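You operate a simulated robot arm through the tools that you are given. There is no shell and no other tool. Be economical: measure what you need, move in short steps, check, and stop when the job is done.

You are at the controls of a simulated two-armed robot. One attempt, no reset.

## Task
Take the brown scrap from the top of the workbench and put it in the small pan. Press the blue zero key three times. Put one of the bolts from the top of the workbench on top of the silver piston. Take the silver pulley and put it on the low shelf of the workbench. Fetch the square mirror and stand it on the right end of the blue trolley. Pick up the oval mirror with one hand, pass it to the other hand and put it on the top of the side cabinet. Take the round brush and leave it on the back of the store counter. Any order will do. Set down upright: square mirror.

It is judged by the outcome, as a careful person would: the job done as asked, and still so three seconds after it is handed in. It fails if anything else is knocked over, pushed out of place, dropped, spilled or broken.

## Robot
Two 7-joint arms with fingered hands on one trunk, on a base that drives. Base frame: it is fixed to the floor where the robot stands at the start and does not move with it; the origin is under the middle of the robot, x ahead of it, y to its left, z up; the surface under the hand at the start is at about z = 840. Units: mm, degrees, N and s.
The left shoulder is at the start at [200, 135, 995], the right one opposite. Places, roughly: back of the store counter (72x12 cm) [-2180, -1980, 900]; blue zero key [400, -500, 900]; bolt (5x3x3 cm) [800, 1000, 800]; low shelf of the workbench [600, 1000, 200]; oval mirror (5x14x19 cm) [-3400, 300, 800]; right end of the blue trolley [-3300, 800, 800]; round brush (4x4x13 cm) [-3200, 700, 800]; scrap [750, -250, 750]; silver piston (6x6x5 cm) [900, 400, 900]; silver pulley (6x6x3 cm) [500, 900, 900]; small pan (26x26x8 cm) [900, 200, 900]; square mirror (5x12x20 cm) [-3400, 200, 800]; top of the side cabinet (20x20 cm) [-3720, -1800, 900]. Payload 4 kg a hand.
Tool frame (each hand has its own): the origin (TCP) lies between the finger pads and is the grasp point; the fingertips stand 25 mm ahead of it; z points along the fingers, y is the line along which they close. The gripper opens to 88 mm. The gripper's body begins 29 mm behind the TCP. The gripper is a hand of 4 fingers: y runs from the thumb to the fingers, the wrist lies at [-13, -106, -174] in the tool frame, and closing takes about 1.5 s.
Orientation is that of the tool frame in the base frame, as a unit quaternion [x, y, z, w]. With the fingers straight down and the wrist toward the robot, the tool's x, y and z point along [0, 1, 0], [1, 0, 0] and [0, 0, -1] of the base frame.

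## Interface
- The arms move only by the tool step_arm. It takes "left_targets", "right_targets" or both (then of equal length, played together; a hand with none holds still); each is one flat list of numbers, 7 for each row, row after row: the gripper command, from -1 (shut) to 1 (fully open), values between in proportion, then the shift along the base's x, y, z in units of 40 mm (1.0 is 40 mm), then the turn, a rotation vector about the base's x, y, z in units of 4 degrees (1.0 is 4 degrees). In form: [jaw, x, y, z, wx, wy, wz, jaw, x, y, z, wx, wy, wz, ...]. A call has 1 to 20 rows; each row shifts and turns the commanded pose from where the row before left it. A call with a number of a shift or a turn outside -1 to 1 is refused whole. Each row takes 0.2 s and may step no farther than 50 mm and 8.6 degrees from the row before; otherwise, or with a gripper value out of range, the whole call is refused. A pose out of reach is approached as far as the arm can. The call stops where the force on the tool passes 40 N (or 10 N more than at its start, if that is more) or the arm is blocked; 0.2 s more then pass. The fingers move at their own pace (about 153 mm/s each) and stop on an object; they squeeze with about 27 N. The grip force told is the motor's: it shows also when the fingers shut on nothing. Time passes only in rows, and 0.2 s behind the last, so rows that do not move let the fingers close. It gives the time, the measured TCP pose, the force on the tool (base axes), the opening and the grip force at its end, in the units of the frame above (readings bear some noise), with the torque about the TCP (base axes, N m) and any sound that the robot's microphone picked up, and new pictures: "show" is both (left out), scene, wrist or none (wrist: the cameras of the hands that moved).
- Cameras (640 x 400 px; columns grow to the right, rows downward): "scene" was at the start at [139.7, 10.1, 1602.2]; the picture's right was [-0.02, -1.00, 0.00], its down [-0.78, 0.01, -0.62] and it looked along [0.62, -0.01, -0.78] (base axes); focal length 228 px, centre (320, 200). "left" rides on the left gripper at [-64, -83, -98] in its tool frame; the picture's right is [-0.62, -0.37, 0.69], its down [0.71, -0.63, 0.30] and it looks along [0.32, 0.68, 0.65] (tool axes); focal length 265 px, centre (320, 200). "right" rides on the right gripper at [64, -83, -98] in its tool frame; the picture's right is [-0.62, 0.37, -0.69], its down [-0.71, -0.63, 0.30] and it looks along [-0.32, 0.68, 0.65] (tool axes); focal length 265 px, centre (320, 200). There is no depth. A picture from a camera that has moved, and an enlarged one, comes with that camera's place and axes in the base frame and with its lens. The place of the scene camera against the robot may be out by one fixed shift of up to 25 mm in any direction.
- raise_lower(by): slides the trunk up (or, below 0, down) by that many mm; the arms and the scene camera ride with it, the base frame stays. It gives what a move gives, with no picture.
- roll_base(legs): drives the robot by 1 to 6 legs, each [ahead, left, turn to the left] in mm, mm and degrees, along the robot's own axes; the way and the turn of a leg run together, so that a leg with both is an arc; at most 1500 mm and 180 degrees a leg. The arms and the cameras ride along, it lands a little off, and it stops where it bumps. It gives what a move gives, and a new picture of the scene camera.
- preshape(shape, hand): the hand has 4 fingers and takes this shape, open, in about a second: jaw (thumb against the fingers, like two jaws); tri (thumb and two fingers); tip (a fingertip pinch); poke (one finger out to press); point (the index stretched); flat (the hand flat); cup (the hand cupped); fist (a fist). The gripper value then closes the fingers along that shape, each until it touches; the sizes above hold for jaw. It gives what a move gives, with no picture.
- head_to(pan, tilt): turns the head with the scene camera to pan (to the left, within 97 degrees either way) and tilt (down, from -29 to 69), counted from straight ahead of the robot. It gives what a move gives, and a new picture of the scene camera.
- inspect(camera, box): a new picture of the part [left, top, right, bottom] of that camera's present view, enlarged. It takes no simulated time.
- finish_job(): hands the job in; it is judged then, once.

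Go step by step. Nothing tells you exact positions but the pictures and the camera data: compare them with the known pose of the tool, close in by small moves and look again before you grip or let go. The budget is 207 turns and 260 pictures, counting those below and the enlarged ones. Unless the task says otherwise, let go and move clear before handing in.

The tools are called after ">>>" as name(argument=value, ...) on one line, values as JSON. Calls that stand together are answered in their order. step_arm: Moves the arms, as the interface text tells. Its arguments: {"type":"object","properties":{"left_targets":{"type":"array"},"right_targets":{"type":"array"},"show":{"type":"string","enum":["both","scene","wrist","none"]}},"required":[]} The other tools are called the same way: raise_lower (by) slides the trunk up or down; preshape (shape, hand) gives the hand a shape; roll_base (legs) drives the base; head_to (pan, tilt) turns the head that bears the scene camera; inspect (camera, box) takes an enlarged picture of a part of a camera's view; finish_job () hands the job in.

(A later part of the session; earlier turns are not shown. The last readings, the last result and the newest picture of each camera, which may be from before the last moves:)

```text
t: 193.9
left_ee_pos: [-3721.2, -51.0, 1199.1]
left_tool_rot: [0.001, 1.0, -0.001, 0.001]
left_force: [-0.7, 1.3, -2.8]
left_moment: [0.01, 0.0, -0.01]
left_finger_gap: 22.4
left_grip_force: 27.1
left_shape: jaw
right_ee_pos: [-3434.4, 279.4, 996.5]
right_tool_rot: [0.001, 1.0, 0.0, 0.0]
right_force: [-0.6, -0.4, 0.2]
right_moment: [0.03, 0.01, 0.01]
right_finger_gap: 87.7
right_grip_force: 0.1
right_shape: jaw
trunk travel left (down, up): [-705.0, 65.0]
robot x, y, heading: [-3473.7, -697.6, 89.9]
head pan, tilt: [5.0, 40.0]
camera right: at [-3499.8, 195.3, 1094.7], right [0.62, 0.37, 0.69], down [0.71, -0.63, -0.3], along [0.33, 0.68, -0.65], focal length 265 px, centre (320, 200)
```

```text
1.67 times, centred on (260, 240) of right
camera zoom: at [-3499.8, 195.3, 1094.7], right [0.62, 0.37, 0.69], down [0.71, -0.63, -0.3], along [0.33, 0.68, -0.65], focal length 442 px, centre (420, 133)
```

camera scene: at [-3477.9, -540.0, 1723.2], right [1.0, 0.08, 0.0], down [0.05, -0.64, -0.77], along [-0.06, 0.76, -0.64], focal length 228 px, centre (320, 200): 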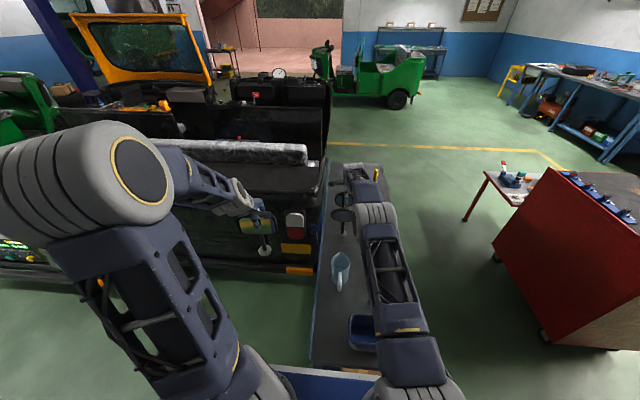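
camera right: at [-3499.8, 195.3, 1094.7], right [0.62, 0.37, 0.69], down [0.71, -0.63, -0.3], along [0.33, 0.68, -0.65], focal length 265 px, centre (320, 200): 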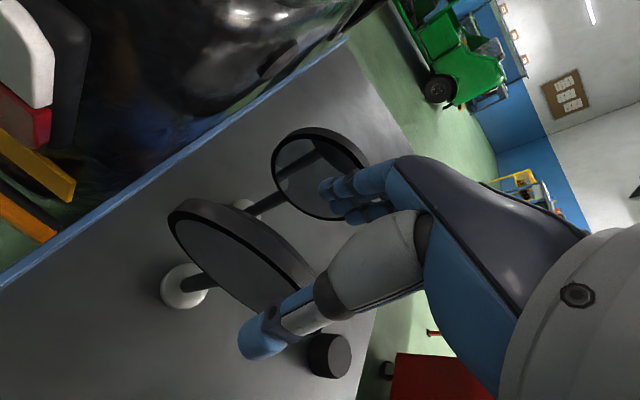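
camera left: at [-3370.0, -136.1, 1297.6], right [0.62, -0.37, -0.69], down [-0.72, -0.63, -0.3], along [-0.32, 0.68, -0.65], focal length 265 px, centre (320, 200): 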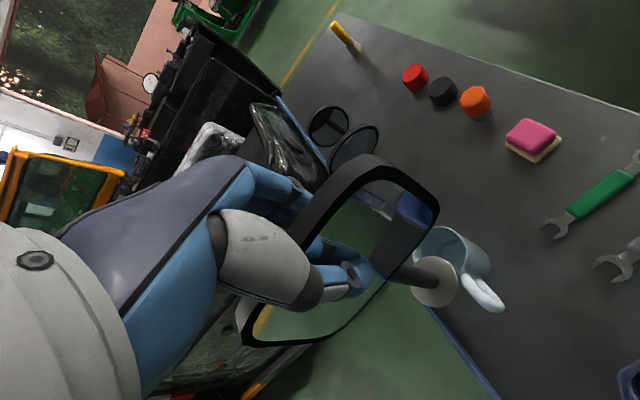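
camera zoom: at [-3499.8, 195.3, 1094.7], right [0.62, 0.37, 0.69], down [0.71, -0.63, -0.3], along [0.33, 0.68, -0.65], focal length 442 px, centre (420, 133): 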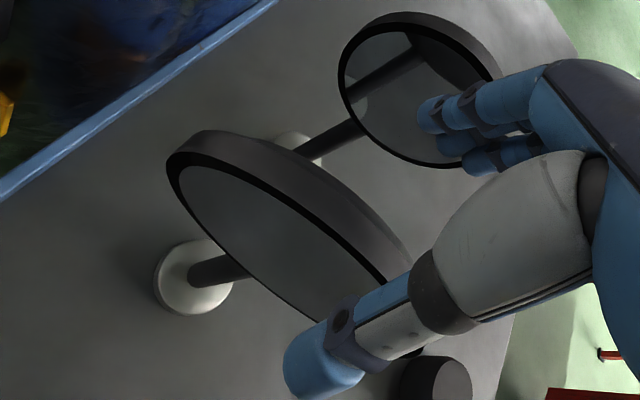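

>>> step_arm(right_targets=[1, 0, 0.05, -0.6, 0, 0, 0, 1, 0, 0, -0.55, 0, 0, 0, 1, 0, 0, 0, 0, 0, 0], show="wrist")

>>> inspect(camera="right", box=[120, 120, 400, 360])

```text
t: 194.7
left_ee_pos: [-3720.4, -51.1, 1200.3]
left_tool_rot: [0.001, 1.0, -0.001, 0.001]
left_force: [-0.1, -0.5, -3.0]
left_moment: [0.05, -0.01, -0.02]
left_finger_gap: 22.7
left_grip_force: 26.9
left_shape: jaw
right_ee_pos: [-3433.9, 274.6, 950.1]
right_tool_rot: [0.001, 1.0, 0.001, 0.0]
right_force: [-0.2, 0.2, 0.1]
right_moment: [0.04, 0.0, 0.01]
right_finger_gap: 87.9
right_grip_force: 0.1
right_shape: jaw
right hand out of reach, approached as far as the arm can: row 2
trunk travel left (down, up): [-705.0, 65.0]
robot x, y, heading: [-3477.7, -697.3, 89.9]
head pan, tilt: [5.0, 40.0]
camera right: at [-3499.0, 190.5, 1049.8], right [0.62, 0.37, 0.69], down [0.71, -0.63, -0.3], along [0.33, 0.68, -0.65], focal length 265 px, centre (320, 200)
```

right: 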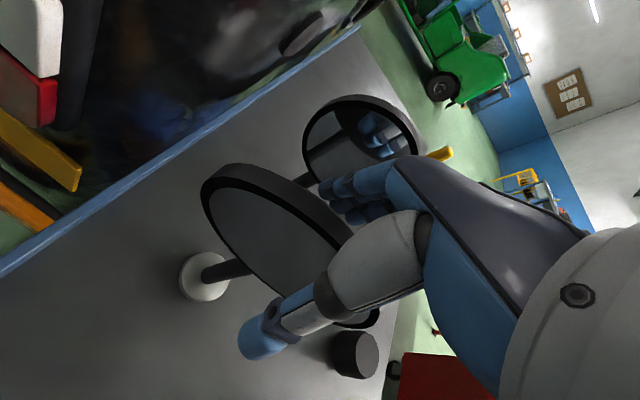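

```text
1.67 times, centred on (260, 240) of right
camera zoom: at [-3499.0, 190.5, 1049.8], right [0.62, 0.37, 0.69], down [0.71, -0.63, -0.3], along [0.33, 0.68, -0.65], focal length 442 px, centre (420, 133)
```

zoom: 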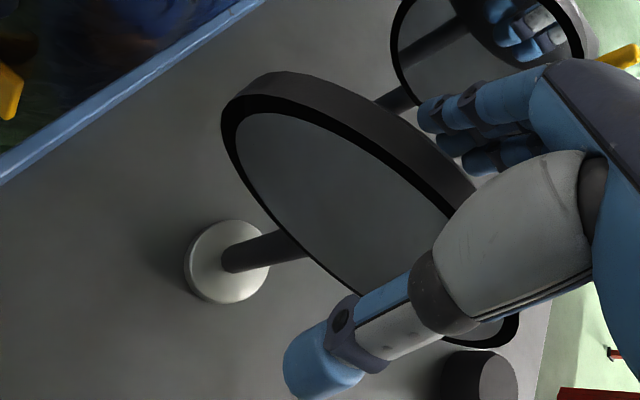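

At the reach limit but the plate is between thumb and fingers; close gently.

>>> step_arm(right_targets=[0.5, 0, 0, 0, 0, 0, 0, 0.2, 0, 0, 0, 0, 0, 0, -0.1, 0, 0, 0, 0, 0, 0, -0.4, 0, 0, 0, 0, 0, 0, -1, 0, 0, 0, 0, 0, 0, -1, 0, 0, 0, 0, 0, 0, -1, 0, 0, 0, 0, 0, 0, -1, 0, 0, 0, 0, 0, 0], show="wrist")

>>> inspect(camera="right", box=[120, 120, 400, 360])

```text
t: 196.5
left_ee_pos: [-3721.5, -51.7, 1199.6]
left_tool_rot: [0.001, 1.0, -0.001, -0.001]
left_force: [-0.1, -0.4, -3.4]
left_moment: [0.01, 0.02, -0.02]
left_finger_gap: 22.6
left_grip_force: 26.6
left_shape: jaw
right_ee_pos: [-3434.0, 274.7, 952.3]
right_tool_rot: [0.0, 1.0, 0.0, 0.001]
right_force: [-0.1, -0.6, -0.1]
right_moment: [-0.02, -0.02, 0.0]
right_finger_gap: 22.6
right_grip_force: 27.1
right_shape: jaw
trunk travel left (down, up): [-705.0, 65.0]
robot x, y, heading: [-3477.1, -699.9, 89.9]
head pan, tilt: [5.0, 40.0]
camera right: at [-3499.1, 190.5, 1049.9], right [0.62, 0.37, 0.69], down [0.71, -0.63, -0.3], along [0.33, 0.68, -0.65], focal length 265 px, centre (320, 200)
```

right: 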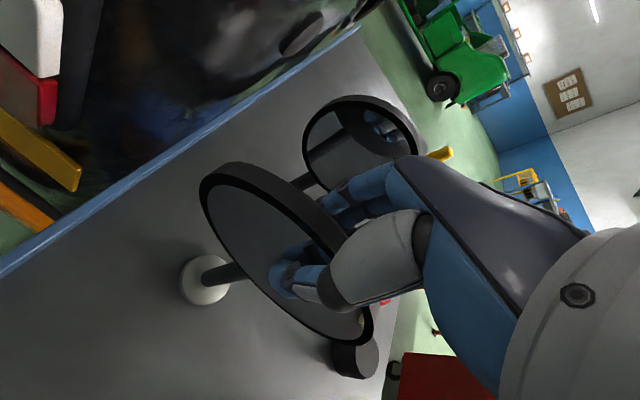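

```text
1.67 times, centred on (260, 240) of right
camera zoom: at [-3499.1, 190.5, 1049.9], right [0.62, 0.37, 0.69], down [0.71, -0.63, -0.3], along [0.33, 0.68, -0.65], focal length 442 px, centre (420, 133)
```

zoom: 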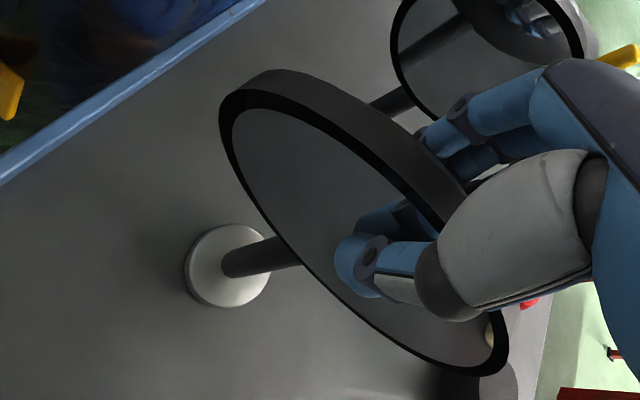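

Oval mirror gripped. Lift straight up, then back over the jug.

>>> step_arm(right_targets=[-1, 0, 0, 0.3, 0, 0, 0, -1, 0, 0, 0.5, 0, 0, 0, -1, 0, 0, 0.8, 0, 0, 0, -1, 0, 0, 0.9, 0, 0, 0, -1, 0, 0, 0.9, 0, 0, 0, -1, 0, 0, 0.9, 0, 0, 0, -1, 0, 0, 0.9, 0, 0, 0], show="wrist")

>>> step_arm(right_targets=[-1, 0, -0.3, 0.5, 0, 0, 0, -1, 0, -0.7, 0.5, 0, 0, 0, -1, 0, -0.8, 0, 0, 0, 0, -1, 0.3, -0.8, 0, 0, 0, 0, -1, 0.6, -0.8, 0, 0, 0, 0, -1, 0.6, -0.8, 0, 0, 0, 0, -1, 0.6, -0.8, 0, 0, 0, 0, -1, 0.6, -0.8, 0, 0, 0, 0, -1, 0.6, -0.8, 0, 0, 0, 0, -1, 0.6, -0.8, 0, 0, 0, 0], show="both")

```text
t: 198.1
left_ee_pos: [-3721.1, -51.8, 1199.5]
left_tool_rot: [0.001, 1.0, 0.0, 0.0]
left_force: [0.7, 0.8, -2.8]
left_moment: [0.0, 0.02, 0.01]
left_finger_gap: 22.5
left_grip_force: 26.8
left_shape: jaw
right_ee_pos: [-3435.9, 282.7, 1156.0]
right_tool_rot: [-0.001, 1.0, -0.001, -0.001]
right_force: [-0.5, -0.3, -3.0]
right_moment: [0.0, 0.03, 0.06]
right_finger_gap: 22.2
right_grip_force: 26.7
right_shape: jaw
right hand out of reach, approached as far as the arm can: row 2, 3, 4, 7
trunk travel left (down, up): [-705.0, 65.0]
robot x, y, heading: [-3474.9, -698.1, 89.9]
head pan, tilt: [5.0, 40.0]
camera right: at [-3501.0, 199.4, 1254.4], right [0.62, 0.37, 0.69], down [0.71, -0.63, -0.3], along [0.32, 0.68, -0.65], focal length 265 px, centre (320, 200)
```

right: 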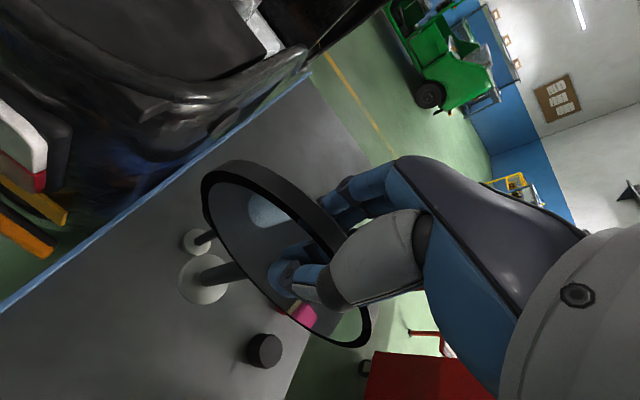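

```text
t: 200.3
left_ee_pos: [-3720.9, -51.1, 1199.6]
left_tool_rot: [0.001, 1.0, -0.001, 0.002]
left_force: [-0.7, -0.5, -3.3]
left_moment: [0.02, -0.01, -0.01]
left_finger_gap: 22.3
left_grip_force: 27.3
left_shape: jaw
right_ee_pos: [-3289.8, 260.1, 1264.6]
right_tool_rot: [0.0, 1.0, 0.0, 0.0]
right_force: [0.1, -0.6, -3.0]
right_moment: [-0.04, -0.02, -0.05]
right_finger_gap: 22.9
right_grip_force: 26.9
right_shape: jaw
right hand out of reach, approached as far as the arm can: row 1, 2, 3, 4, 5, 6, 7, 8, 9, 10
trunk travel left (down, up): [-705.0, 65.0]
robot x, y, heading: [-3474.7, -697.3, 89.8]
head pan, tilt: [5.0, 40.0]
camera scene: at [-3478.2, -539.9, 1723.2], right [1.0, 0.08, 0.0], down [0.05, -0.64, -0.77], along [-0.06, 0.76, -0.64], focal length 228 px, centre (320, 200)
camera right: at [-3354.1, 177.0, 1363.9], right [0.62, 0.37, 0.69], down [0.71, -0.63, -0.3], along [0.32, 0.68, -0.65], focal length 265 px, centre (320, 200)
```

scene: 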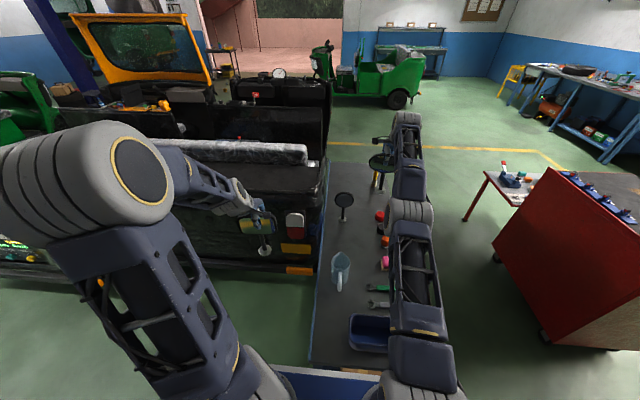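
right: 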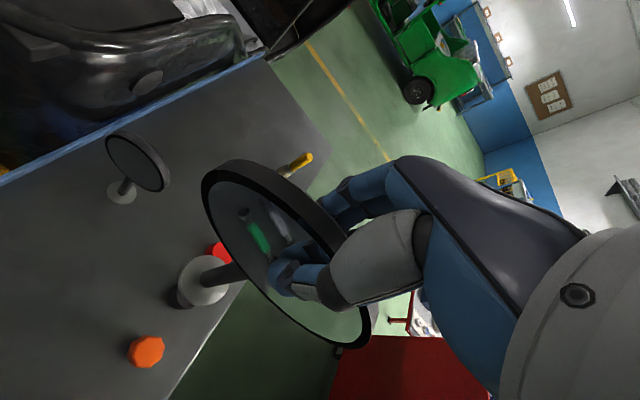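

The arm is stretched out; I'll let it settle with a small move to see whether it follows.

>>> step_arm(right_targets=[-1, 0, -0.1, 0, 0, 0, 0, -1, 0, 0, 0, 0, 0, 0, -1, 0, 0, 0, 0, 0, 0], show="scene")

```text
t: 201.1
left_ee_pos: [-3720.7, -52.1, 1198.5]
left_tool_rot: [0.0, 1.0, 0.0, 0.0]
left_force: [-0.2, 0.6, -2.7]
left_moment: [0.02, -0.03, 0.0]
left_finger_gap: 22.3
left_grip_force: 27.2
left_shape: jaw
right_ee_pos: [-3289.2, 260.9, 1264.8]
right_tool_rot: [0.0, 1.0, 0.001, 0.0]
right_force: [-0.1, -0.2, -2.8]
right_moment: [0.01, 0.03, 0.02]
right_finger_gap: 22.5
right_grip_force: 26.9
right_shape: jaw
right hand out of reach, approached as far as the arm can: row 1
trunk travel left (down, up): [-705.0, 65.0]
robot x, y, heading: [-3477.1, -695.0, 89.4]
head pan, tilt: [5.0, 40.0]
camera scene: at [-3477.9, -539.9, 1723.2], right [1.0, 0.08, 0.0], down [0.05, -0.64, -0.77], along [-0.06, 0.76, -0.64], focal length 228 px, centre (320, 200)
```

scene: 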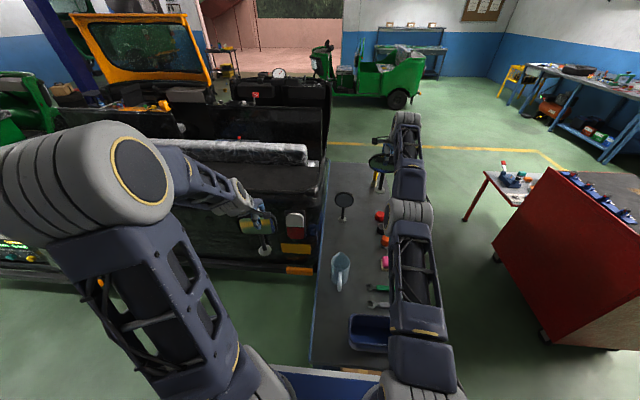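

>>> step_arm(right_targets=[-1, 0, -0.9, -0.4, 0, 0, 0, -1, 0, -0.9, -0.4, 0, 0, 0], show="none")

```text
t: 201.7
left_ee_pos: [-3719.2, -51.1, 1198.6]
left_tool_rot: [0.001, 1.0, -0.001, 0.0]
left_force: [0.1, -0.2, -2.1]
left_moment: [0.04, -0.03, 0.04]
left_finger_gap: 22.4
left_grip_force: 27.7
left_shape: jaw
right_ee_pos: [-3281.8, 261.6, 1255.7]
right_tool_rot: [0.0, 1.0, -0.002, 0.0]
right_force: [0.4, 0.5, -1.6]
right_moment: [0.0, -0.01, 0.01]
right_finger_gap: 22.6
right_grip_force: 26.5
right_shape: jaw
right hand out of reach, approached as far as the arm can: row 1, 2
trunk travel left (down, up): [-705.0, 65.0]
robot x, y, heading: [-3475.2, -701.4, 89.7]
head pan, tilt: [5.0, 40.0]
```

>>> step_arm(right_targets=[-1, 0, 0, 0, 1, 0, 0, -1, 0, 0, 0, 1, 0, 0, -1, 0, -0.3, 0, 1, 0, 0, -1, 0, -0.6, 0, 0, 0, 0], show="none")

```text
t: 202.7
left_ee_pos: [-3720.8, -50.7, 1199.9]
left_tool_rot: [0.001, 1.0, 0.0, 0.0]
left_force: [0.1, 0.1, -2.1]
left_moment: [0.01, -0.04, 0.0]
left_finger_gap: 22.5
left_grip_force: 26.3
left_shape: jaw
right_ee_pos: [-3278.7, 298.9, 1270.5]
right_tool_rot: [0.0, 0.994, 0.105, -0.001]
right_force: [1.7, 0.3, -3.1]
right_moment: [-0.05, 0.03, -0.03]
right_finger_gap: 22.6
right_grip_force: 27.2
right_shape: jaw
right hand out of reach, approached as far as the arm can: row 1, 2, 3, 4
trunk travel left (down, up): [-705.0, 65.0]
robot x, y, heading: [-3475.8, -695.0, 89.9]
head pan, tilt: [5.0, 40.0]
```

The right arm is locked nearly straight. I slide the base right so the hand hangs over free floor, where I can unfold it safely.

>>> roll_base(legs=[[0, -560, 0]])

>>> step_arm(right_targets=[-1, 0, 0, -0.9, 0, 0, 0, -1, 0, 0, -0.9, 0, 0, 0, -1, 0, 0, -0.9, 0, 0, 0, -1, 0, 0, -0.9, 0, 0, 0, -1, 0, -0.6, 0, 0, 0, 0, -1, 0, -0.6, 0, 0, 0, 0], show="scene")

```text
t: 205.9
left_ee_pos: [-3152.7, -54.3, 1199.5]
left_tool_rot: [0.011, 1.0, -0.001, 0.0]
left_force: [0.0, 0.1, -2.8]
left_moment: [-0.01, 0.02, 0.0]
left_finger_gap: 22.3
left_grip_force: 26.6
left_shape: jaw
right_ee_pos: [-2702.0, 286.5, 1271.4]
right_tool_rot: [0.011, 0.995, 0.104, 0.0]
right_force: [-0.1, 0.2, -2.3]
right_moment: [-0.06, 0.0, -0.02]
right_finger_gap: 22.6
right_grip_force: 27.2
right_shape: jaw
trunk travel left (down, up): [-705.0, 65.0]
robot x, y, heading: [-2918.8, -703.7, 88.4]
head pan, tilt: [5.0, 40.0]
camera scene: at [-2920.8, -547.8, 1723.2], right [1.0, 0.06, 0.0], down [0.04, -0.64, -0.77], along [-0.05, 0.76, -0.64], focal length 228 px, centre (320, 200)
```

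scene: 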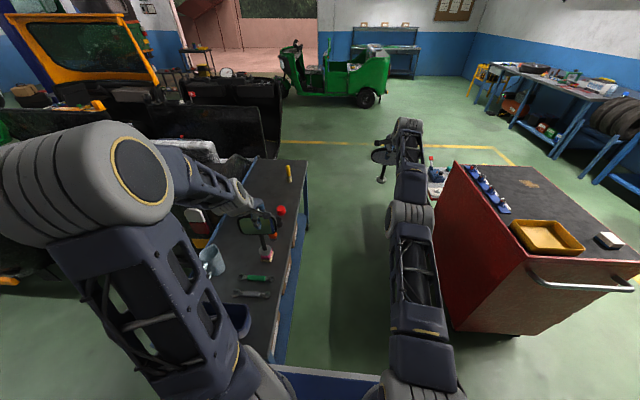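

```text
t: 207.3
left_ee_pos: [-3152.0, -54.5, 1199.6]
left_tool_rot: [0.01, 1.0, 0.0, 0.002]
left_force: [-0.3, 0.0, -2.1]
left_moment: [0.05, -0.02, 0.03]
left_finger_gap: 22.2
left_grip_force: 27.1
left_shape: jaw
right_ee_pos: [-2700.7, 307.1, 1131.6]
right_tool_rot: [0.011, 0.995, 0.104, 0.001]
right_force: [0.3, -1.2, -3.4]
right_moment: [-0.05, 0.02, -0.01]
right_finger_gap: 22.5
right_grip_force: 26.6
right_shape: jaw
right hand out of reach, approached as far as the arm can: row 1, 2, 3, 5, 6
trunk travel left (down, up): [-705.0, 65.0]
robot x, y, heading: [-2926.6, -704.9, 88.5]
head pan, tilt: [5.0, 40.0]
camera scene: at [-2920.8, -547.8, 1723.2], right [1.0, 0.06, 0.0], down [0.04, -0.64, -0.77], along [-0.05, 0.76, -0.64], focal length 228 px, centre (320, 200)
```

scene: 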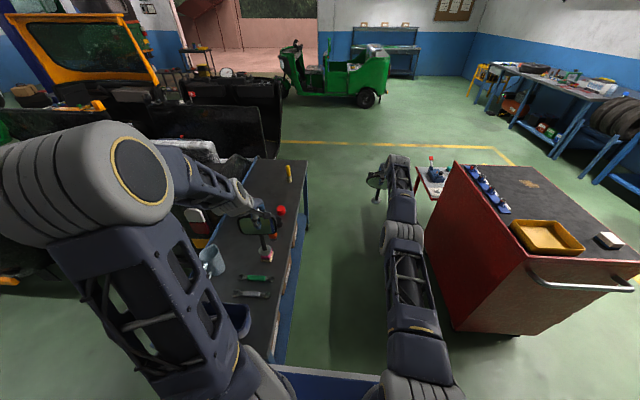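

>>> step_arm(right_targets=[-1, 0, 0, 0, 1, 0, 0, -1, 0, 0, 0, 1, 0, 0, -1, 0, 0, 0, 1, 0, 0, -1, 0, 0, 0, 1, 0, 0, -1, 0, 0, 0, 1, 0, 0, -1, 0, -0.4, 0, 1, 0, 0, -1, 0, -0.6, 0, 1, 0, 0, -1, 0, -0.8, 0, 0, 0, 0, -1, 0, -0.8, 0, 0, 0, 0], show="scene")

```text
t: 209.3
left_ee_pos: [-3152.7, -54.0, 1200.6]
left_tool_rot: [0.011, 1.0, 0.0, 0.001]
left_force: [0.1, -0.2, -3.0]
left_moment: [-0.01, 0.01, 0.01]
left_finger_gap: 22.5
left_grip_force: 27.2
left_shape: jaw
right_ee_pos: [-2675.8, 354.1, 1124.1]
right_tool_rot: [0.011, 0.94, 0.342, -0.002]
right_force: [0.4, -0.1, -3.3]
right_moment: [-0.21, 0.0, -0.01]
right_finger_gap: 22.7
right_grip_force: 26.8
right_shape: jaw
right hand out of reach, approached as far as the arm can: row 1, 2, 3, 4, 5, 6, 7, 8, 9
trunk travel left (down, up): [-705.0, 65.0]
robot x, y, heading: [-2920.4, -702.0, 88.8]
head pan, tilt: [5.0, 40.0]
camera scene: at [-2920.9, -547.8, 1723.2], right [1.0, 0.06, 0.0], down [0.04, -0.64, -0.77], along [-0.05, 0.76, -0.64], focal length 228 px, centre (320, 200)
```

scene: 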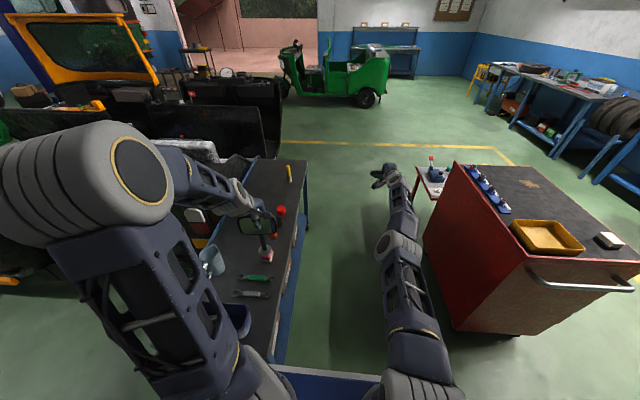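

>>> step_arm(right_targets=[-1, 0, 0, 0, -1, 0, 0, -1, 0, 0, 0, -1, 0, 0, -1, 0, 0, 0, -1, 0, 0, -1, 0, 0, 0, -1, 0, 0, -1, 0, -0.6, 0, -1, 0, 0, -1, 0, -0.6, 0, -1, 0, 0, -1, 0, -0.6, 0, -1, 0, 0, -1, 0, -0.6, 0, -1, 0, 0, -1, 0, -0.6, 0, -1, 0, 0, -1, 0, -0.6, 0, -1, 0, 0], show="scene")

```text
t: 211.5
left_ee_pos: [-3152.1, -54.8, 1199.1]
left_tool_rot: [0.012, 1.0, -0.001, 0.0]
left_force: [-0.2, 0.4, -2.9]
left_moment: [0.03, 0.01, -0.03]
left_finger_gap: 22.4
left_grip_force: 26.8
left_shape: jaw
right_ee_pos: [-2699.7, 272.3, 1120.3]
right_tool_rot: [0.01, 1.0, -0.002, 0.003]
right_force: [-0.7, 0.2, -2.1]
right_moment: [0.0, -0.03, 0.01]
right_finger_gap: 23.0
right_grip_force: 27.6
right_shape: jaw
right hand out of reach, approached as far as the arm can: row 1, 2, 3, 4, 5, 6, 7, 8, 9, 10
trunk travel left (down, up): [-705.0, 65.0]
robot x, y, heading: [-2920.2, -705.3, 88.4]
head pan, tilt: [5.0, 40.0]
camera scene: at [-2920.8, -547.8, 1723.2], right [1.0, 0.06, 0.0], down [0.04, -0.64, -0.77], along [-0.05, 0.76, -0.64], focal length 228 px, centre (320, 200)
```

scene: 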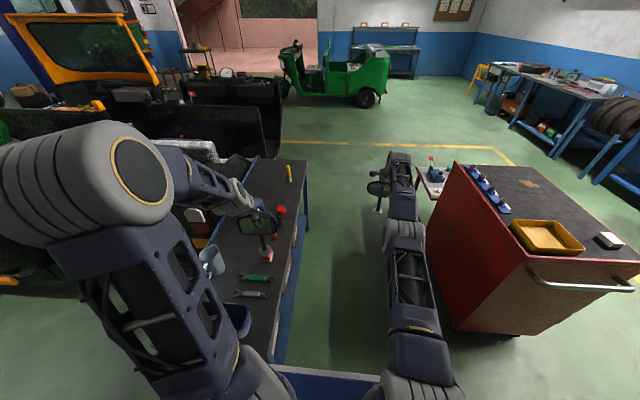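

Near the straight-arm singularity even small pulls need large elbow motion, so I try very fine inward steps.

>>> step_arm(right_targets=[-1, 0, -0.01, 0, 0, 0, 0, -1, 0, -0.01, 0, 0, 0, 0, -1, 0, -0.01, 0, 0, 0, 0, -1, 0, -0.01, 0, 0, 0, 0, -1, 0, -0.02, 0, 0, 0, 0, -1, 0, -0.02, 0, 0, 0, 0, -1, 0, -0.02, 0, 0, 0, 0, -1, 0, -0.02, 0, 0, 0, 0, -1, 0, -0.03, 0, 0, 0, 0, -1, 0, -0.03, 0, 0, 0, 0, -1, 0, -0.03, 0, 0, 0, 0, -1, 0, -0.05, 0, 0, 0, 0, -1, 0, -0.05, 0, 0, 0, 0, -1, 0, -0.05, 0, 0, 0, 0, -1, 0, -0.05, 0, 0, 0, 0, -1, 0, -0.1, 0, 0, 0, 0, -1, 0, -0.1, 0, 0, 0, 0, -1, 0, -0.1, 0, 0, 0, 0, -1, 0, -0.1, 0, 0, 0, 0, -1, 0, -0.1, 0, 0, 0, 0], show="none")

```text
t: 215.7
left_ee_pos: [-3152.7, -55.0, 1200.4]
left_tool_rot: [0.011, 1.0, -0.001, -0.001]
left_force: [-0.6, 0.5, -3.3]
left_moment: [0.01, -0.02, -0.02]
left_finger_gap: 22.5
left_grip_force: 27.4
left_shape: jaw
right_ee_pos: [-2697.6, 233.8, 1119.8]
right_tool_rot: [0.011, 1.0, -0.001, 0.003]
right_force: [-0.1, -0.2, -2.8]
right_moment: [0.0, 0.0, 0.02]
right_finger_gap: 22.8
right_grip_force: 26.9
right_shape: jaw
right hand out of reach, approached as far as the arm can: row 6
trunk travel left (down, up): [-705.0, 65.0]
robot x, y, heading: [-2920.8, -703.8, 88.7]
head pan, tilt: [5.0, 40.0]
```

That freed it. Continue pulling in with growing steps.

>>> step_arm(right_targets=[-1, 0, -0.15, 0, 0, 0, 0, -1, 0, -0.2, 0, 0, 0, 0, -1, 0, -0.2, 0, 0, 0, 0, -1, 0, -0.3, 0, 0, 0, 0, -1, 0, -0.3, 0, 0, 0, 0, -1, 0, -0.4, 0.1, 0, 0, 0, -1, 0, -0.5, 0.2, 0, 0, 0, -1, 0, -0.5, 0.2, 0, 0, 0, -1, 0, -0.6, 0.3, 0, 0, 0, -1, 0, -0.6, 0.3, 0, 0, 0, -1, 0, -0.6, 0.3, 0, 0, 0, -1, 0, -0.6, 0.3, 0, 0, 0, -1, 0, -0.6, 0.3, 0, 0, 0, -1, 0, -0.6, 0, 0, 0, 0, -1, 0, -0.6, 0, 0, 0, 0], show="scene")

```text
t: 218.9
left_ee_pos: [-3153.7, -53.8, 1200.0]
left_tool_rot: [0.01, 1.0, -0.001, 0.001]
left_force: [-0.6, 0.2, -2.3]
left_moment: [-0.02, 0.01, -0.02]
left_finger_gap: 22.5
left_grip_force: 27.1
left_shape: jaw
right_ee_pos: [-2699.4, -36.3, 1200.5]
right_tool_rot: [0.011, 1.0, 0.0, 0.003]
right_force: [0.0, -0.1, -2.5]
right_moment: [0.05, 0.0, 0.03]
right_finger_gap: 23.1
right_grip_force: 26.7
right_shape: jaw
trunk travel left (down, up): [-705.0, 65.0]
robot x, y, heading: [-2918.8, -704.5, 88.7]
head pan, tilt: [5.0, 40.0]
camera scene: at [-2920.9, -547.7, 1723.2], right [1.0, 0.06, 0.0], down [0.04, -0.64, -0.77], along [-0.05, 0.76, -0.64], focal length 228 px, centre (320, 200)
```

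scene: 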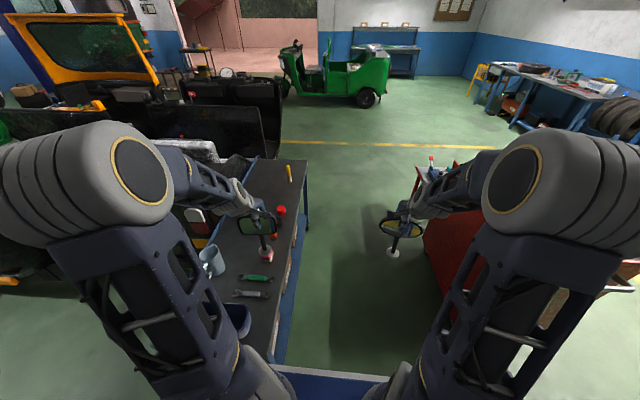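

Both mirrors are held safely. Before driving around the red cart to the trolley's right end, I check the room behind me.

>>> head_to(pan=-97, tilt=30)

>>> head_to(pan=-50, tilt=35)

```text
t: 220.7
left_ee_pos: [-3152.8, -53.7, 1198.9]
left_tool_rot: [0.011, 1.0, -0.001, 0.0]
left_force: [0.8, -0.3, -3.1]
left_moment: [0.0, -0.01, 0.03]
left_finger_gap: 22.4
left_grip_force: 27.1
left_shape: jaw
right_ee_pos: [-2699.6, -35.8, 1200.0]
right_tool_rot: [0.01, 1.0, -0.001, 0.002]
right_force: [-0.4, 0.4, -3.2]
right_moment: [0.0, 0.0, 0.02]
right_finger_gap: 22.8
right_grip_force: 27.2
right_shape: jaw
trunk travel left (down, up): [-705.0, 65.0]
robot x, y, heading: [-2921.2, -704.1, 88.8]
head pan, tilt: [-97.0, 30.0]
camera scene: at [-2826.1, -646.0, 1738.6], right [-0.15, -0.99, 0.0], down [-0.49, 0.07, -0.87], along [0.86, -0.13, -0.5], focal length 228 px, centre (320, 200)
```

scene: 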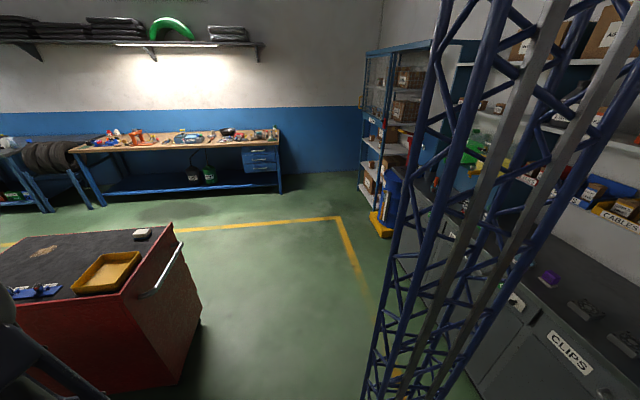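

```text
t: 221.8
left_ee_pos: [-3152.5, -54.9, 1199.6]
left_tool_rot: [0.011, 1.0, 0.0, 0.0]
left_force: [-1.3, 0.0, -2.5]
left_moment: [0.0, -0.02, -0.02]
left_finger_gap: 22.2
left_grip_force: 26.9
left_shape: jaw
right_ee_pos: [-2699.1, -36.0, 1200.3]
right_tool_rot: [0.01, 1.0, -0.002, 0.001]
right_force: [-0.3, -0.3, -2.7]
right_moment: [0.0, -0.01, -0.02]
right_finger_gap: 22.6
right_grip_force: 27.0
right_shape: jaw
trunk travel left (down, up): [-705.0, 65.0]
robot x, y, heading: [-2921.1, -706.2, 88.5]
head pan, tilt: [-50.0, 35.0]
camera scene: at [-2846.6, -577.9, 1730.8], right [0.62, -0.78, 0.0], down [-0.45, -0.36, -0.82], along [0.64, 0.51, -0.57], focal length 228 px, centre (320, 200)
```

scene: 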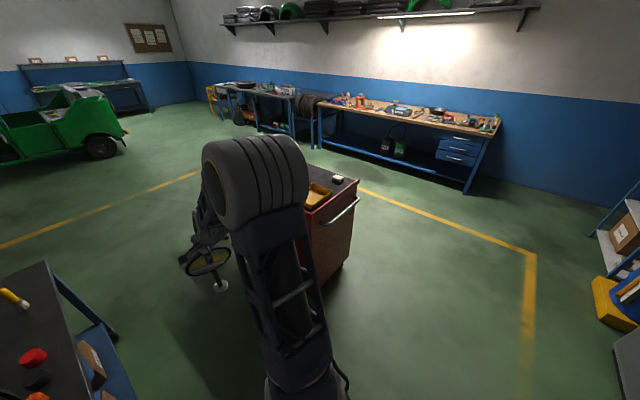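

I go right with a slight forward bias, then further around the cart.

>>> roll_base(legs=[[35, -450, 1.3], [130, -700, 0], [0, -800, 0]])

>>> head_to(pan=20, tilt=30)

```text
t: 231.9
left_ee_pos: [-1240.7, 98.7, 1198.1]
left_tool_rot: [-0.009, 1.0, -0.001, 0.001]
left_force: [0.0, -0.2, -1.4]
left_moment: [0.03, 0.03, 0.0]
left_finger_gap: 22.5
left_grip_force: 27.6
left_shape: jaw
right_ee_pos: [-787.4, 137.3, 1200.2]
right_tool_rot: [-0.011, 1.0, 0.0, 0.002]
right_force: [-0.5, 0.0, -2.5]
right_moment: [0.01, 0.0, -0.03]
right_finger_gap: 22.5
right_grip_force: 27.5
right_shape: jaw
trunk travel left (down, up): [-705.0, 65.0]
robot x, y, heading: [-980.6, -544.6, 91.0]
head pan, tilt: [-50.0, 35.0]
camera scene: at [-912.4, -411.4, 1730.8], right [0.66, -0.76, 0.0], down [-0.43, -0.38, -0.82], along [0.62, 0.54, -0.57], focal length 228 px, centre (320, 200)
```

scene: 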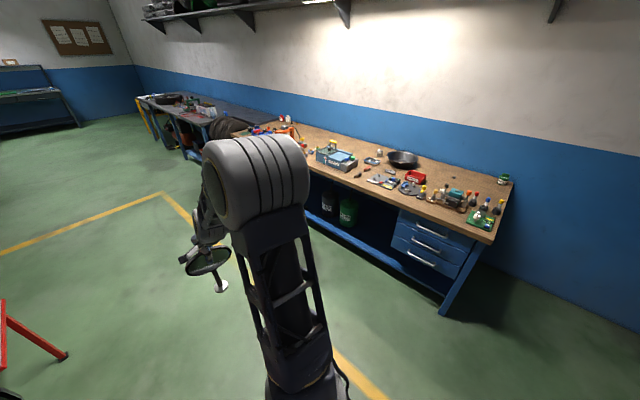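

```text
t: 233.3
left_ee_pos: [-1241.0, 98.7, 1200.5]
left_tool_rot: [-0.01, 1.0, 0.0, 0.0]
left_force: [0.6, 0.0, -3.0]
left_moment: [0.01, -0.01, 0.01]
left_finger_gap: 22.3
left_grip_force: 26.7
left_shape: jaw
right_ee_pos: [-787.5, 137.3, 1200.6]
right_tool_rot: [-0.01, 1.0, -0.001, 0.002]
right_force: [0.3, 0.8, -1.8]
right_moment: [0.02, 0.0, -0.02]
right_finger_gap: 22.7
right_grip_force: 27.4
right_shape: jaw
trunk travel left (down, up): [-705.0, 65.0]
robot x, y, heading: [-983.7, -540.3, 90.8]
head pan, tilt: [20.0, 30.0]
camera scene: at [-1011.2, -384.6, 1738.5], right [0.93, 0.36, 0.0], down [0.18, -0.47, -0.87], along [-0.31, 0.81, -0.5], focal length 228 px, centre (320, 200)
```

scene: 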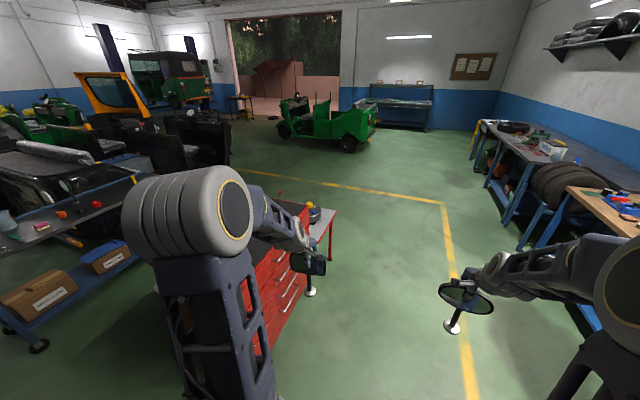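

>>> roll_base(legs=[[1250, 0, 0], [1150, 0, 0]])

>>> head_to(pan=85, tilt=30)

```text
t: 245.3
left_ee_pos: [-1228.5, 2562.9, 1198.8]
left_tool_rot: [0.001, 1.0, -0.002, 0.0]
left_force: [0.5, -0.2, -3.8]
left_moment: [0.04, 0.0, 0.01]
left_finger_gap: 22.3
left_grip_force: 27.5
left_shape: jaw
right_ee_pos: [-775.7, 2590.1, 1200.1]
right_tool_rot: [0.0, 1.0, -0.001, 0.002]
right_force: [-0.9, 0.1, -2.5]
right_moment: [0.0, -0.01, -0.01]
right_finger_gap: 22.7
right_grip_force: 27.1
right_shape: jaw
trunk travel left (down, up): [-705.0, 65.0]
robot x, y, heading: [-986.9, 1917.4, 89.2]
head pan, tilt: [20.0, 30.0]
camera scene: at [-1011.3, 2074.4, 1738.6], right [0.94, 0.34, 0.0], down [0.17, -0.47, -0.87], along [-0.29, 0.82, -0.5], focal length 228 px, centre (320, 200)
```

scene: 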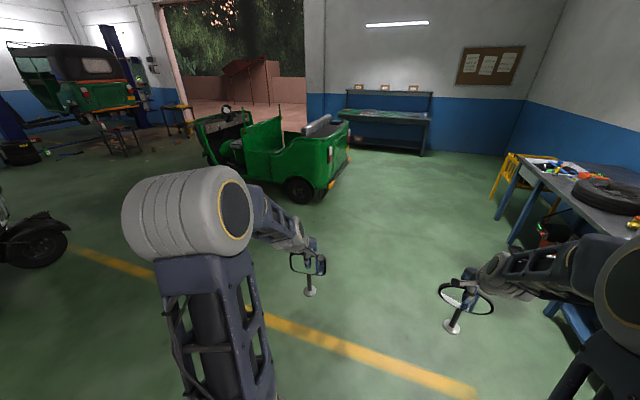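

```text
t: 246.7
left_ee_pos: [-1228.3, 2563.1, 1198.6]
left_tool_rot: [0.002, 1.0, -0.001, 0.0]
left_force: [-0.6, 0.3, -2.8]
left_moment: [-0.02, -0.06, -0.03]
left_finger_gap: 22.4
left_grip_force: 26.9
left_shape: jaw
right_ee_pos: [-775.1, 2589.9, 1199.9]
right_tool_rot: [0.0, 1.0, -0.002, 0.002]
right_force: [0.3, 0.8, -2.6]
right_moment: [0.0, 0.02, 0.0]
right_finger_gap: 22.7
right_grip_force: 26.8
right_shape: jaw
trunk travel left (down, up): [-705.0, 65.0]
robot x, y, heading: [-987.9, 1919.1, 89.5]
head pan, tilt: [85.0, 30.0]
camera scene: at [-1071.0, 1997.7, 1738.6], right [0.09, 1.0, 0.0], down [0.5, -0.05, -0.87], along [-0.86, 0.08, -0.5], focal length 228 px, centre (320, 200)
```

scene: 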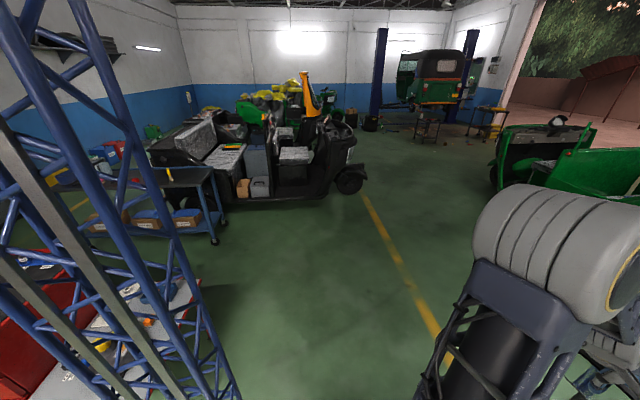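

Clear floor toward the trolley's right end. I drive left, turn round, and approach.

>>> roll_base(legs=[[0, 1500, 0], [0, 250, 0], [0, 0, 180]])

>>> head_to(pan=0, tilt=35)

```text
t: 262.6
left_ee_pos: [-2440.8, 1262.6, 1199.8]
left_tool_rot: [1.0, 0.001, 0.0, -0.001]
left_force: [-0.3, -0.2, -2.6]
left_moment: [-0.01, 0.05, 0.05]
left_finger_gap: 21.8
left_grip_force: 27.2
left_shape: jaw
right_ee_pos: [-2893.6, 1233.8, 1199.8]
right_tool_rot: [1.0, 0.002, -0.002, -0.001]
right_force: [-0.1, 0.5, -2.8]
right_moment: [0.03, 0.02, -0.01]
right_finger_gap: 22.4
right_grip_force: 27.1
right_shape: jaw
trunk travel left (down, up): [-705.0, 65.0]
robot x, y, heading: [-2687.5, 1904.4, -90.1]
head pan, tilt: [85.0, 30.0]
camera scene: at [-2593.7, 1850.2, 1738.6], right [-0.09, -1.0, 0.0], down [-0.5, 0.04, -0.87], along [0.86, -0.08, -0.5], focal length 228 px, centre (320, 200)
```

scene: 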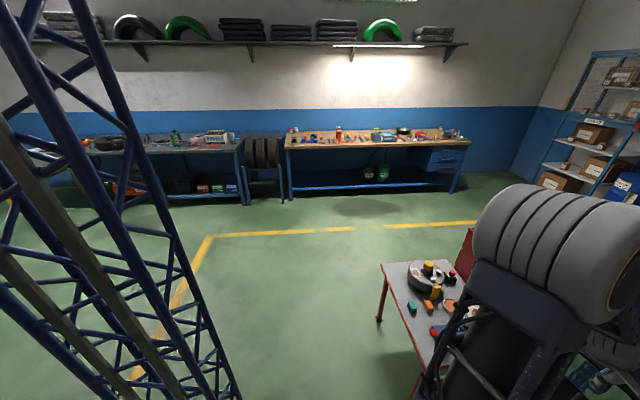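

```text
t: 264.2
left_ee_pos: [-2439.4, 1264.0, 1199.6]
left_tool_rot: [1.0, 0.001, 0.001, -0.001]
left_force: [1.1, -0.2, -2.0]
left_moment: [-0.01, -0.01, -0.02]
left_finger_gap: 21.9
left_grip_force: 27.1
left_shape: jaw
right_ee_pos: [-2894.1, 1233.1, 1199.7]
right_tool_rot: [1.0, 0.002, -0.002, -0.002]
right_force: [0.2, -0.8, -2.7]
right_moment: [0.02, 0.0, 0.02]
right_finger_gap: 22.2
right_grip_force: 26.9
right_shape: jaw
trunk travel left (down, up): [-705.0, 65.0]
robot x, y, heading: [-2687.3, 1909.4, -90.1]
head pan, tilt: [0.0, 35.0]
camera scene: at [-2683.8, 1770.1, 1730.8], right [-1.0, 0.0, 0.0], down [0.0, 0.57, -0.82], along [0.0, -0.82, -0.57], focal length 228 px, centre (320, 200)
```

scene: 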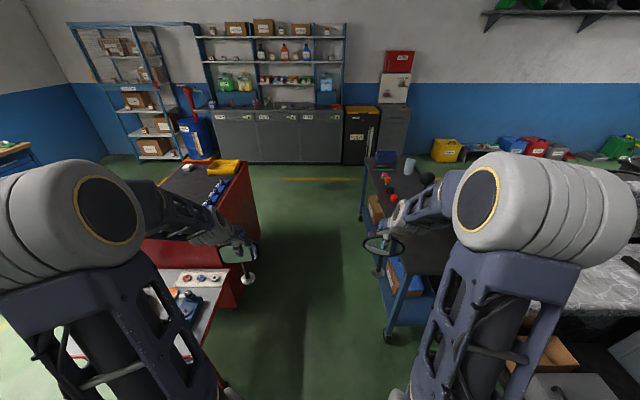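

>>> roll_base(legs=[[0, -710, 0], [400, 0, 0]])

>>> head_to(pan=5, tilt=50)

>>> inspect(camera="left", box=[0, 0, 640, 400])

```text
t: 267.6
left_ee_pos: [-3090.8, 1261.3, 1200.7]
left_tool_rot: [1.0, -0.007, -0.001, -0.001]
left_force: [0.0, -1.1, -1.8]
left_moment: [-0.02, 0.03, 0.01]
left_finger_gap: 22.0
left_grip_force: 27.3
left_shape: jaw
right_ee_pos: [-3545.5, 1237.0, 1199.3]
right_tool_rot: [1.0, -0.006, -0.001, -0.002]
right_force: [0.0, -0.1, -3.6]
right_moment: [-0.03, 0.01, 0.01]
right_finger_gap: 22.3
right_grip_force: 26.7
right_shape: jaw
trunk travel left (down, up): [-705.0, 65.0]
robot x, y, heading: [-3325.9, 1908.8, -90.8]
head pan, tilt: [0.0, 35.0]
stopped in leg 1: the robot was blocked; the commanded pose is now the measured one
camera scene: at [-3327.6, 1770.8, 1730.7], right [-1.0, 0.01, 0.0], down [0.01, 0.57, -0.82], along [-0.01, -0.82, -0.57], focal length 228 px, centre (320, 200)
```

scene: 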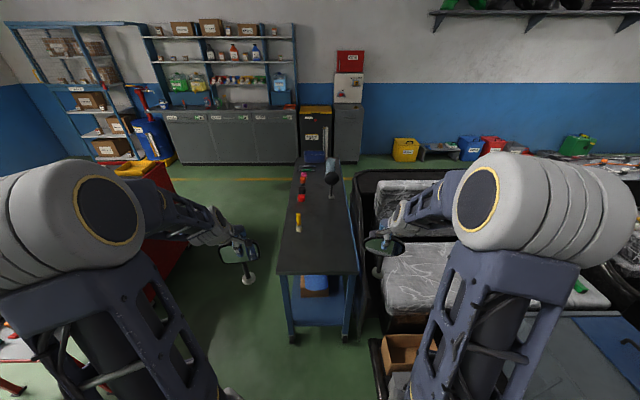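

```text
t: 268.4
left_ee_pos: [-3091.1, 1261.1, 1200.4]
left_tool_rot: [1.0, -0.006, 0.0, 0.0]
left_force: [-0.3, -0.4, -2.5]
left_moment: [-0.01, 0.01, 0.0]
left_finger_gap: 21.8
left_grip_force: 26.7
left_shape: jaw
right_ee_pos: [-3545.5, 1235.9, 1199.1]
right_tool_rot: [1.0, -0.006, -0.001, -0.001]
right_force: [0.0, 0.6, -2.3]
right_moment: [-0.01, -0.02, 0.02]
right_finger_gap: 22.6
right_grip_force: 26.3
right_shape: jaw
trunk travel left (down, up): [-705.0, 65.0]
robot x, y, heading: [-3329.5, 1905.2, -90.8]
head pan, tilt: [5.0, 50.0]
camera scene: at [-3321.0, 1782.1, 1709.1], right [-1.0, -0.07, 0.0], down [-0.06, 0.76, -0.64], along [0.05, -0.64, -0.77], focal length 228 px, centre (320, 200)
```

scene: 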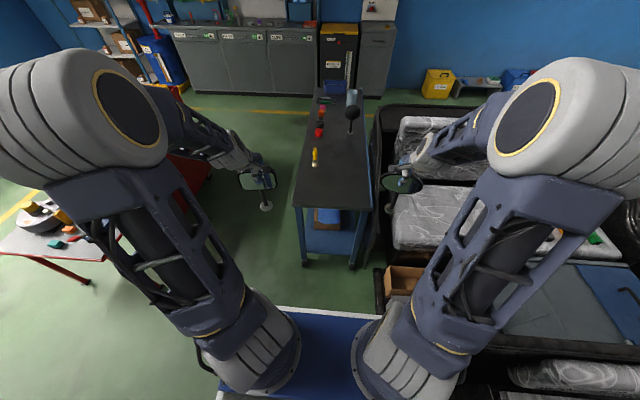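

```text
1.00 times, centred on (320, 200) of left (not enlarged: the box is as wide or as high as the picture)
camera zoom: at [-3155.8, 1344.2, 1298.0], right [-0.61, 0.38, -0.69], down [0.72, 0.62, -0.3], along [0.31, -0.69, -0.66], focal length 265 px, centre (320, 200)
```

zoom: 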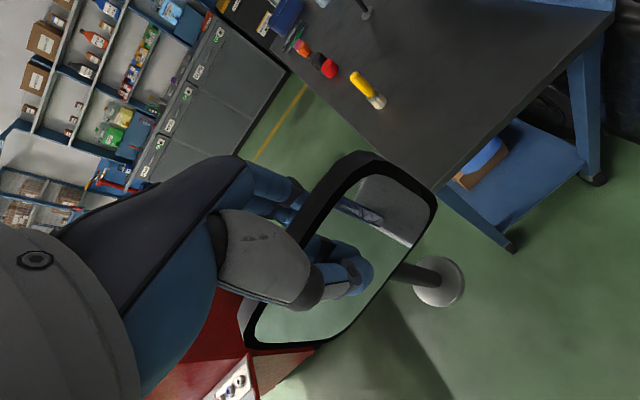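

The vehicle's side limits me on the right. I ease off it 40 mm and go ahead toward the trolley end.

>>> roll_base(legs=[[0, 50, 0.8], [400, 0, 0]])

>>> inspect(camera="left", box=[0, 0, 640, 400])

```text
t: 271.5
left_ee_pos: [-3032.8, 854.9, 1199.6]
left_tool_rot: [1.0, 0.0, 0.0, 0.0]
left_force: [0.9, -0.2, -2.8]
left_moment: [-0.01, -0.01, -0.03]
left_finger_gap: 22.1
left_grip_force: 26.7
left_shape: jaw
right_ee_pos: [-3486.0, 826.2, 1199.0]
right_tool_rot: [1.0, 0.001, -0.001, -0.002]
right_force: [0.6, 0.0, -2.9]
right_moment: [0.0, 0.06, 0.02]
right_finger_gap: 22.4
right_grip_force: 27.3
right_shape: jaw
trunk travel left (down, up): [-705.0, 65.0]
robot x, y, heading: [-3279.6, 1502.7, -89.9]
head pan, tilt: [5.0, 50.0]
camera scene: at [-3268.5, 1374.3, 1709.0], right [-1.0, -0.09, 0.0], down [-0.07, 0.76, -0.64], along [0.06, -0.64, -0.77], focal length 228 px, centre (320, 200)
```

scene: 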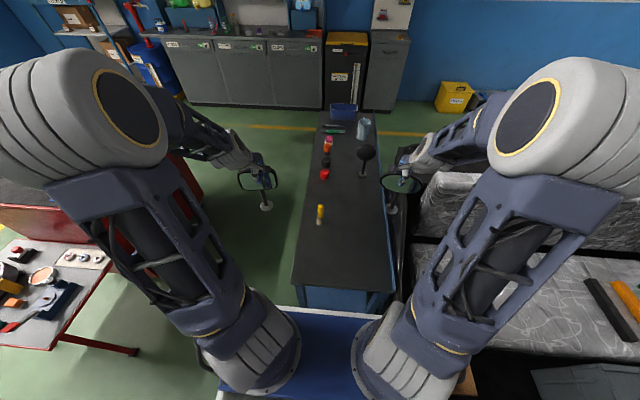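

```text
1.00 times, centred on (320, 200) of left (not enlarged: the box is as wide or as high as the picture)
camera zoom: at [-3097.8, 938.7, 1298.0], right [-0.62, 0.37, -0.69], down [0.71, 0.63, -0.3], along [0.32, -0.68, -0.66], focal length 265 px, centre (320, 200)
```

zoom: 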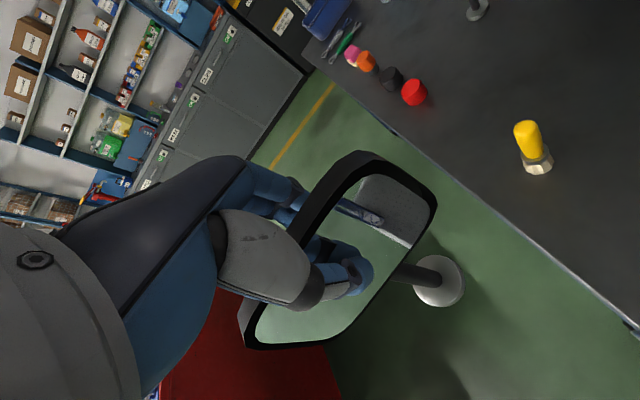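

The brush stands at (-3217,744). I'll put the square mirror at about (-3390,880), away from the brush; first the right hand moves aside, then the left swings over.

>>> step_arm(right_targets=[-1, -0.6, 0.1, 0.3, 0, 0, 0, -1, -0.6, 0.1, 0.3, 0, 0, 0, -1, -0.6, 0.1, 0.3, 0, 0, 0, -1, -0.6, 0.1, 0.3, 0, 0, 0, -1, -0.6, 0.1, 0.3, 0, 0, 0, -1, 0, 0, 0, 0, 0, 0, -1, 0, 0, 0, 0, 0, 0, -1, 0, 0, 0, 0, 0, 0, -1, 0, 0, 0, 0, 0, 0, -1, 0, 0, 0, 0, 0, 0, -1, 0, 0, 0, 0, 0, 0, -1, 0, 0, 0, 0, 0, 0], left_targets=[-1, 0, 0, 0, 0, 0, 0, -1, 0, 0, 0, 0, 0, 0, -1, -0.4, 0.05, 0, 0, 0, 0, -1, -0.8, 0.05, 0, 0, 0, 0, -1, -0.9, 0.05, 0, 0, 0, 0, -1, -0.9, 0.1, 0, 0, 0, 0, -1, -0.9, 0.1, 0, 0, 0, 0, -1, -0.9, 0.1, 0, 0, 0, 0, -1, -0.9, 0.1, 0, 0, 0, 0, -1, -0.9, 0.1, 0, 0, 0, 0, -1, -0.9, 0.05, 0, 0, 0, 0, -1, -0.9, 0.05, 0, 0, 0, 0], show="both")

```text
t: 274.1
left_ee_pos: [-3369.9, 885.6, 1199.1]
left_tool_rot: [1.0, 0.0, 0.0, -0.001]
left_force: [0.0, 0.0, -2.6]
left_moment: [-0.03, -0.01, 0.0]
left_finger_gap: 22.1
left_grip_force: 26.8
left_shape: jaw
right_ee_pos: [-3606.0, 845.8, 1258.7]
right_tool_rot: [1.0, 0.0, -0.002, -0.001]
right_force: [-0.7, 0.0, -3.5]
right_moment: [0.04, 0.0, 0.01]
right_finger_gap: 22.3
right_grip_force: 27.0
right_shape: jaw
trunk travel left (down, up): [-705.0, 65.0]
robot x, y, heading: [-3277.0, 1499.5, -89.9]
head pan, tilt: [5.0, 50.0]
camera scene: at [-3268.2, 1374.2, 1709.0], right [-1.0, -0.09, 0.0], down [-0.07, 0.76, -0.64], along [0.06, -0.64, -0.77], focal length 228 px, centre (320, 200)
camera right: at [-3542.1, 928.3, 1357.4], right [-0.62, -0.37, 0.69], down [-0.72, 0.63, -0.3], along [-0.33, -0.68, -0.66], focal length 265 px, centre (320, 200)
camera left: at [-3435.4, 968.9, 1297.3], right [-0.62, 0.37, -0.69], down [0.71, 0.63, -0.3], along [0.32, -0.68, -0.66], focal length 265 px, centre (320, 200)
```

scene: 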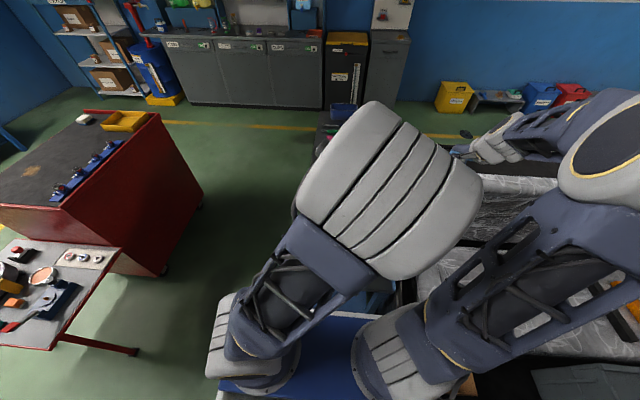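
right: 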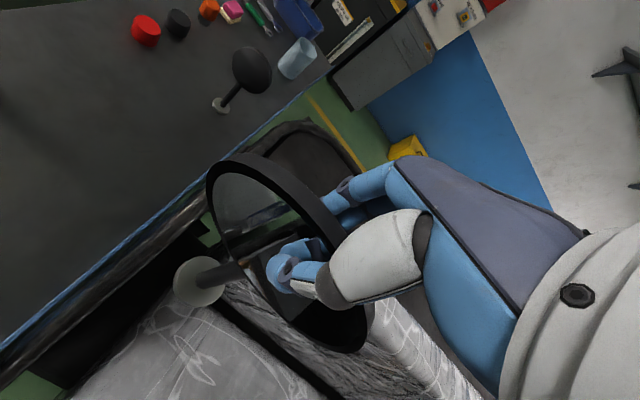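
left: 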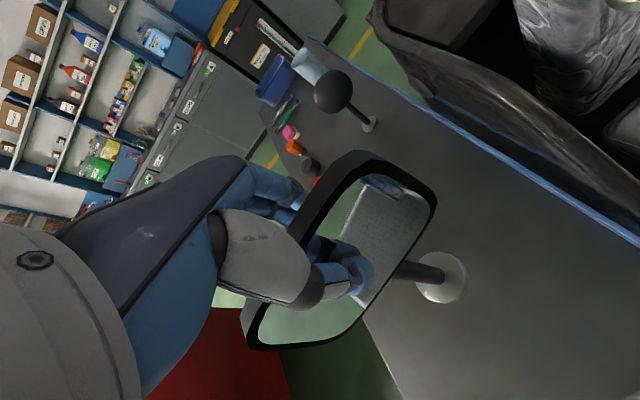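

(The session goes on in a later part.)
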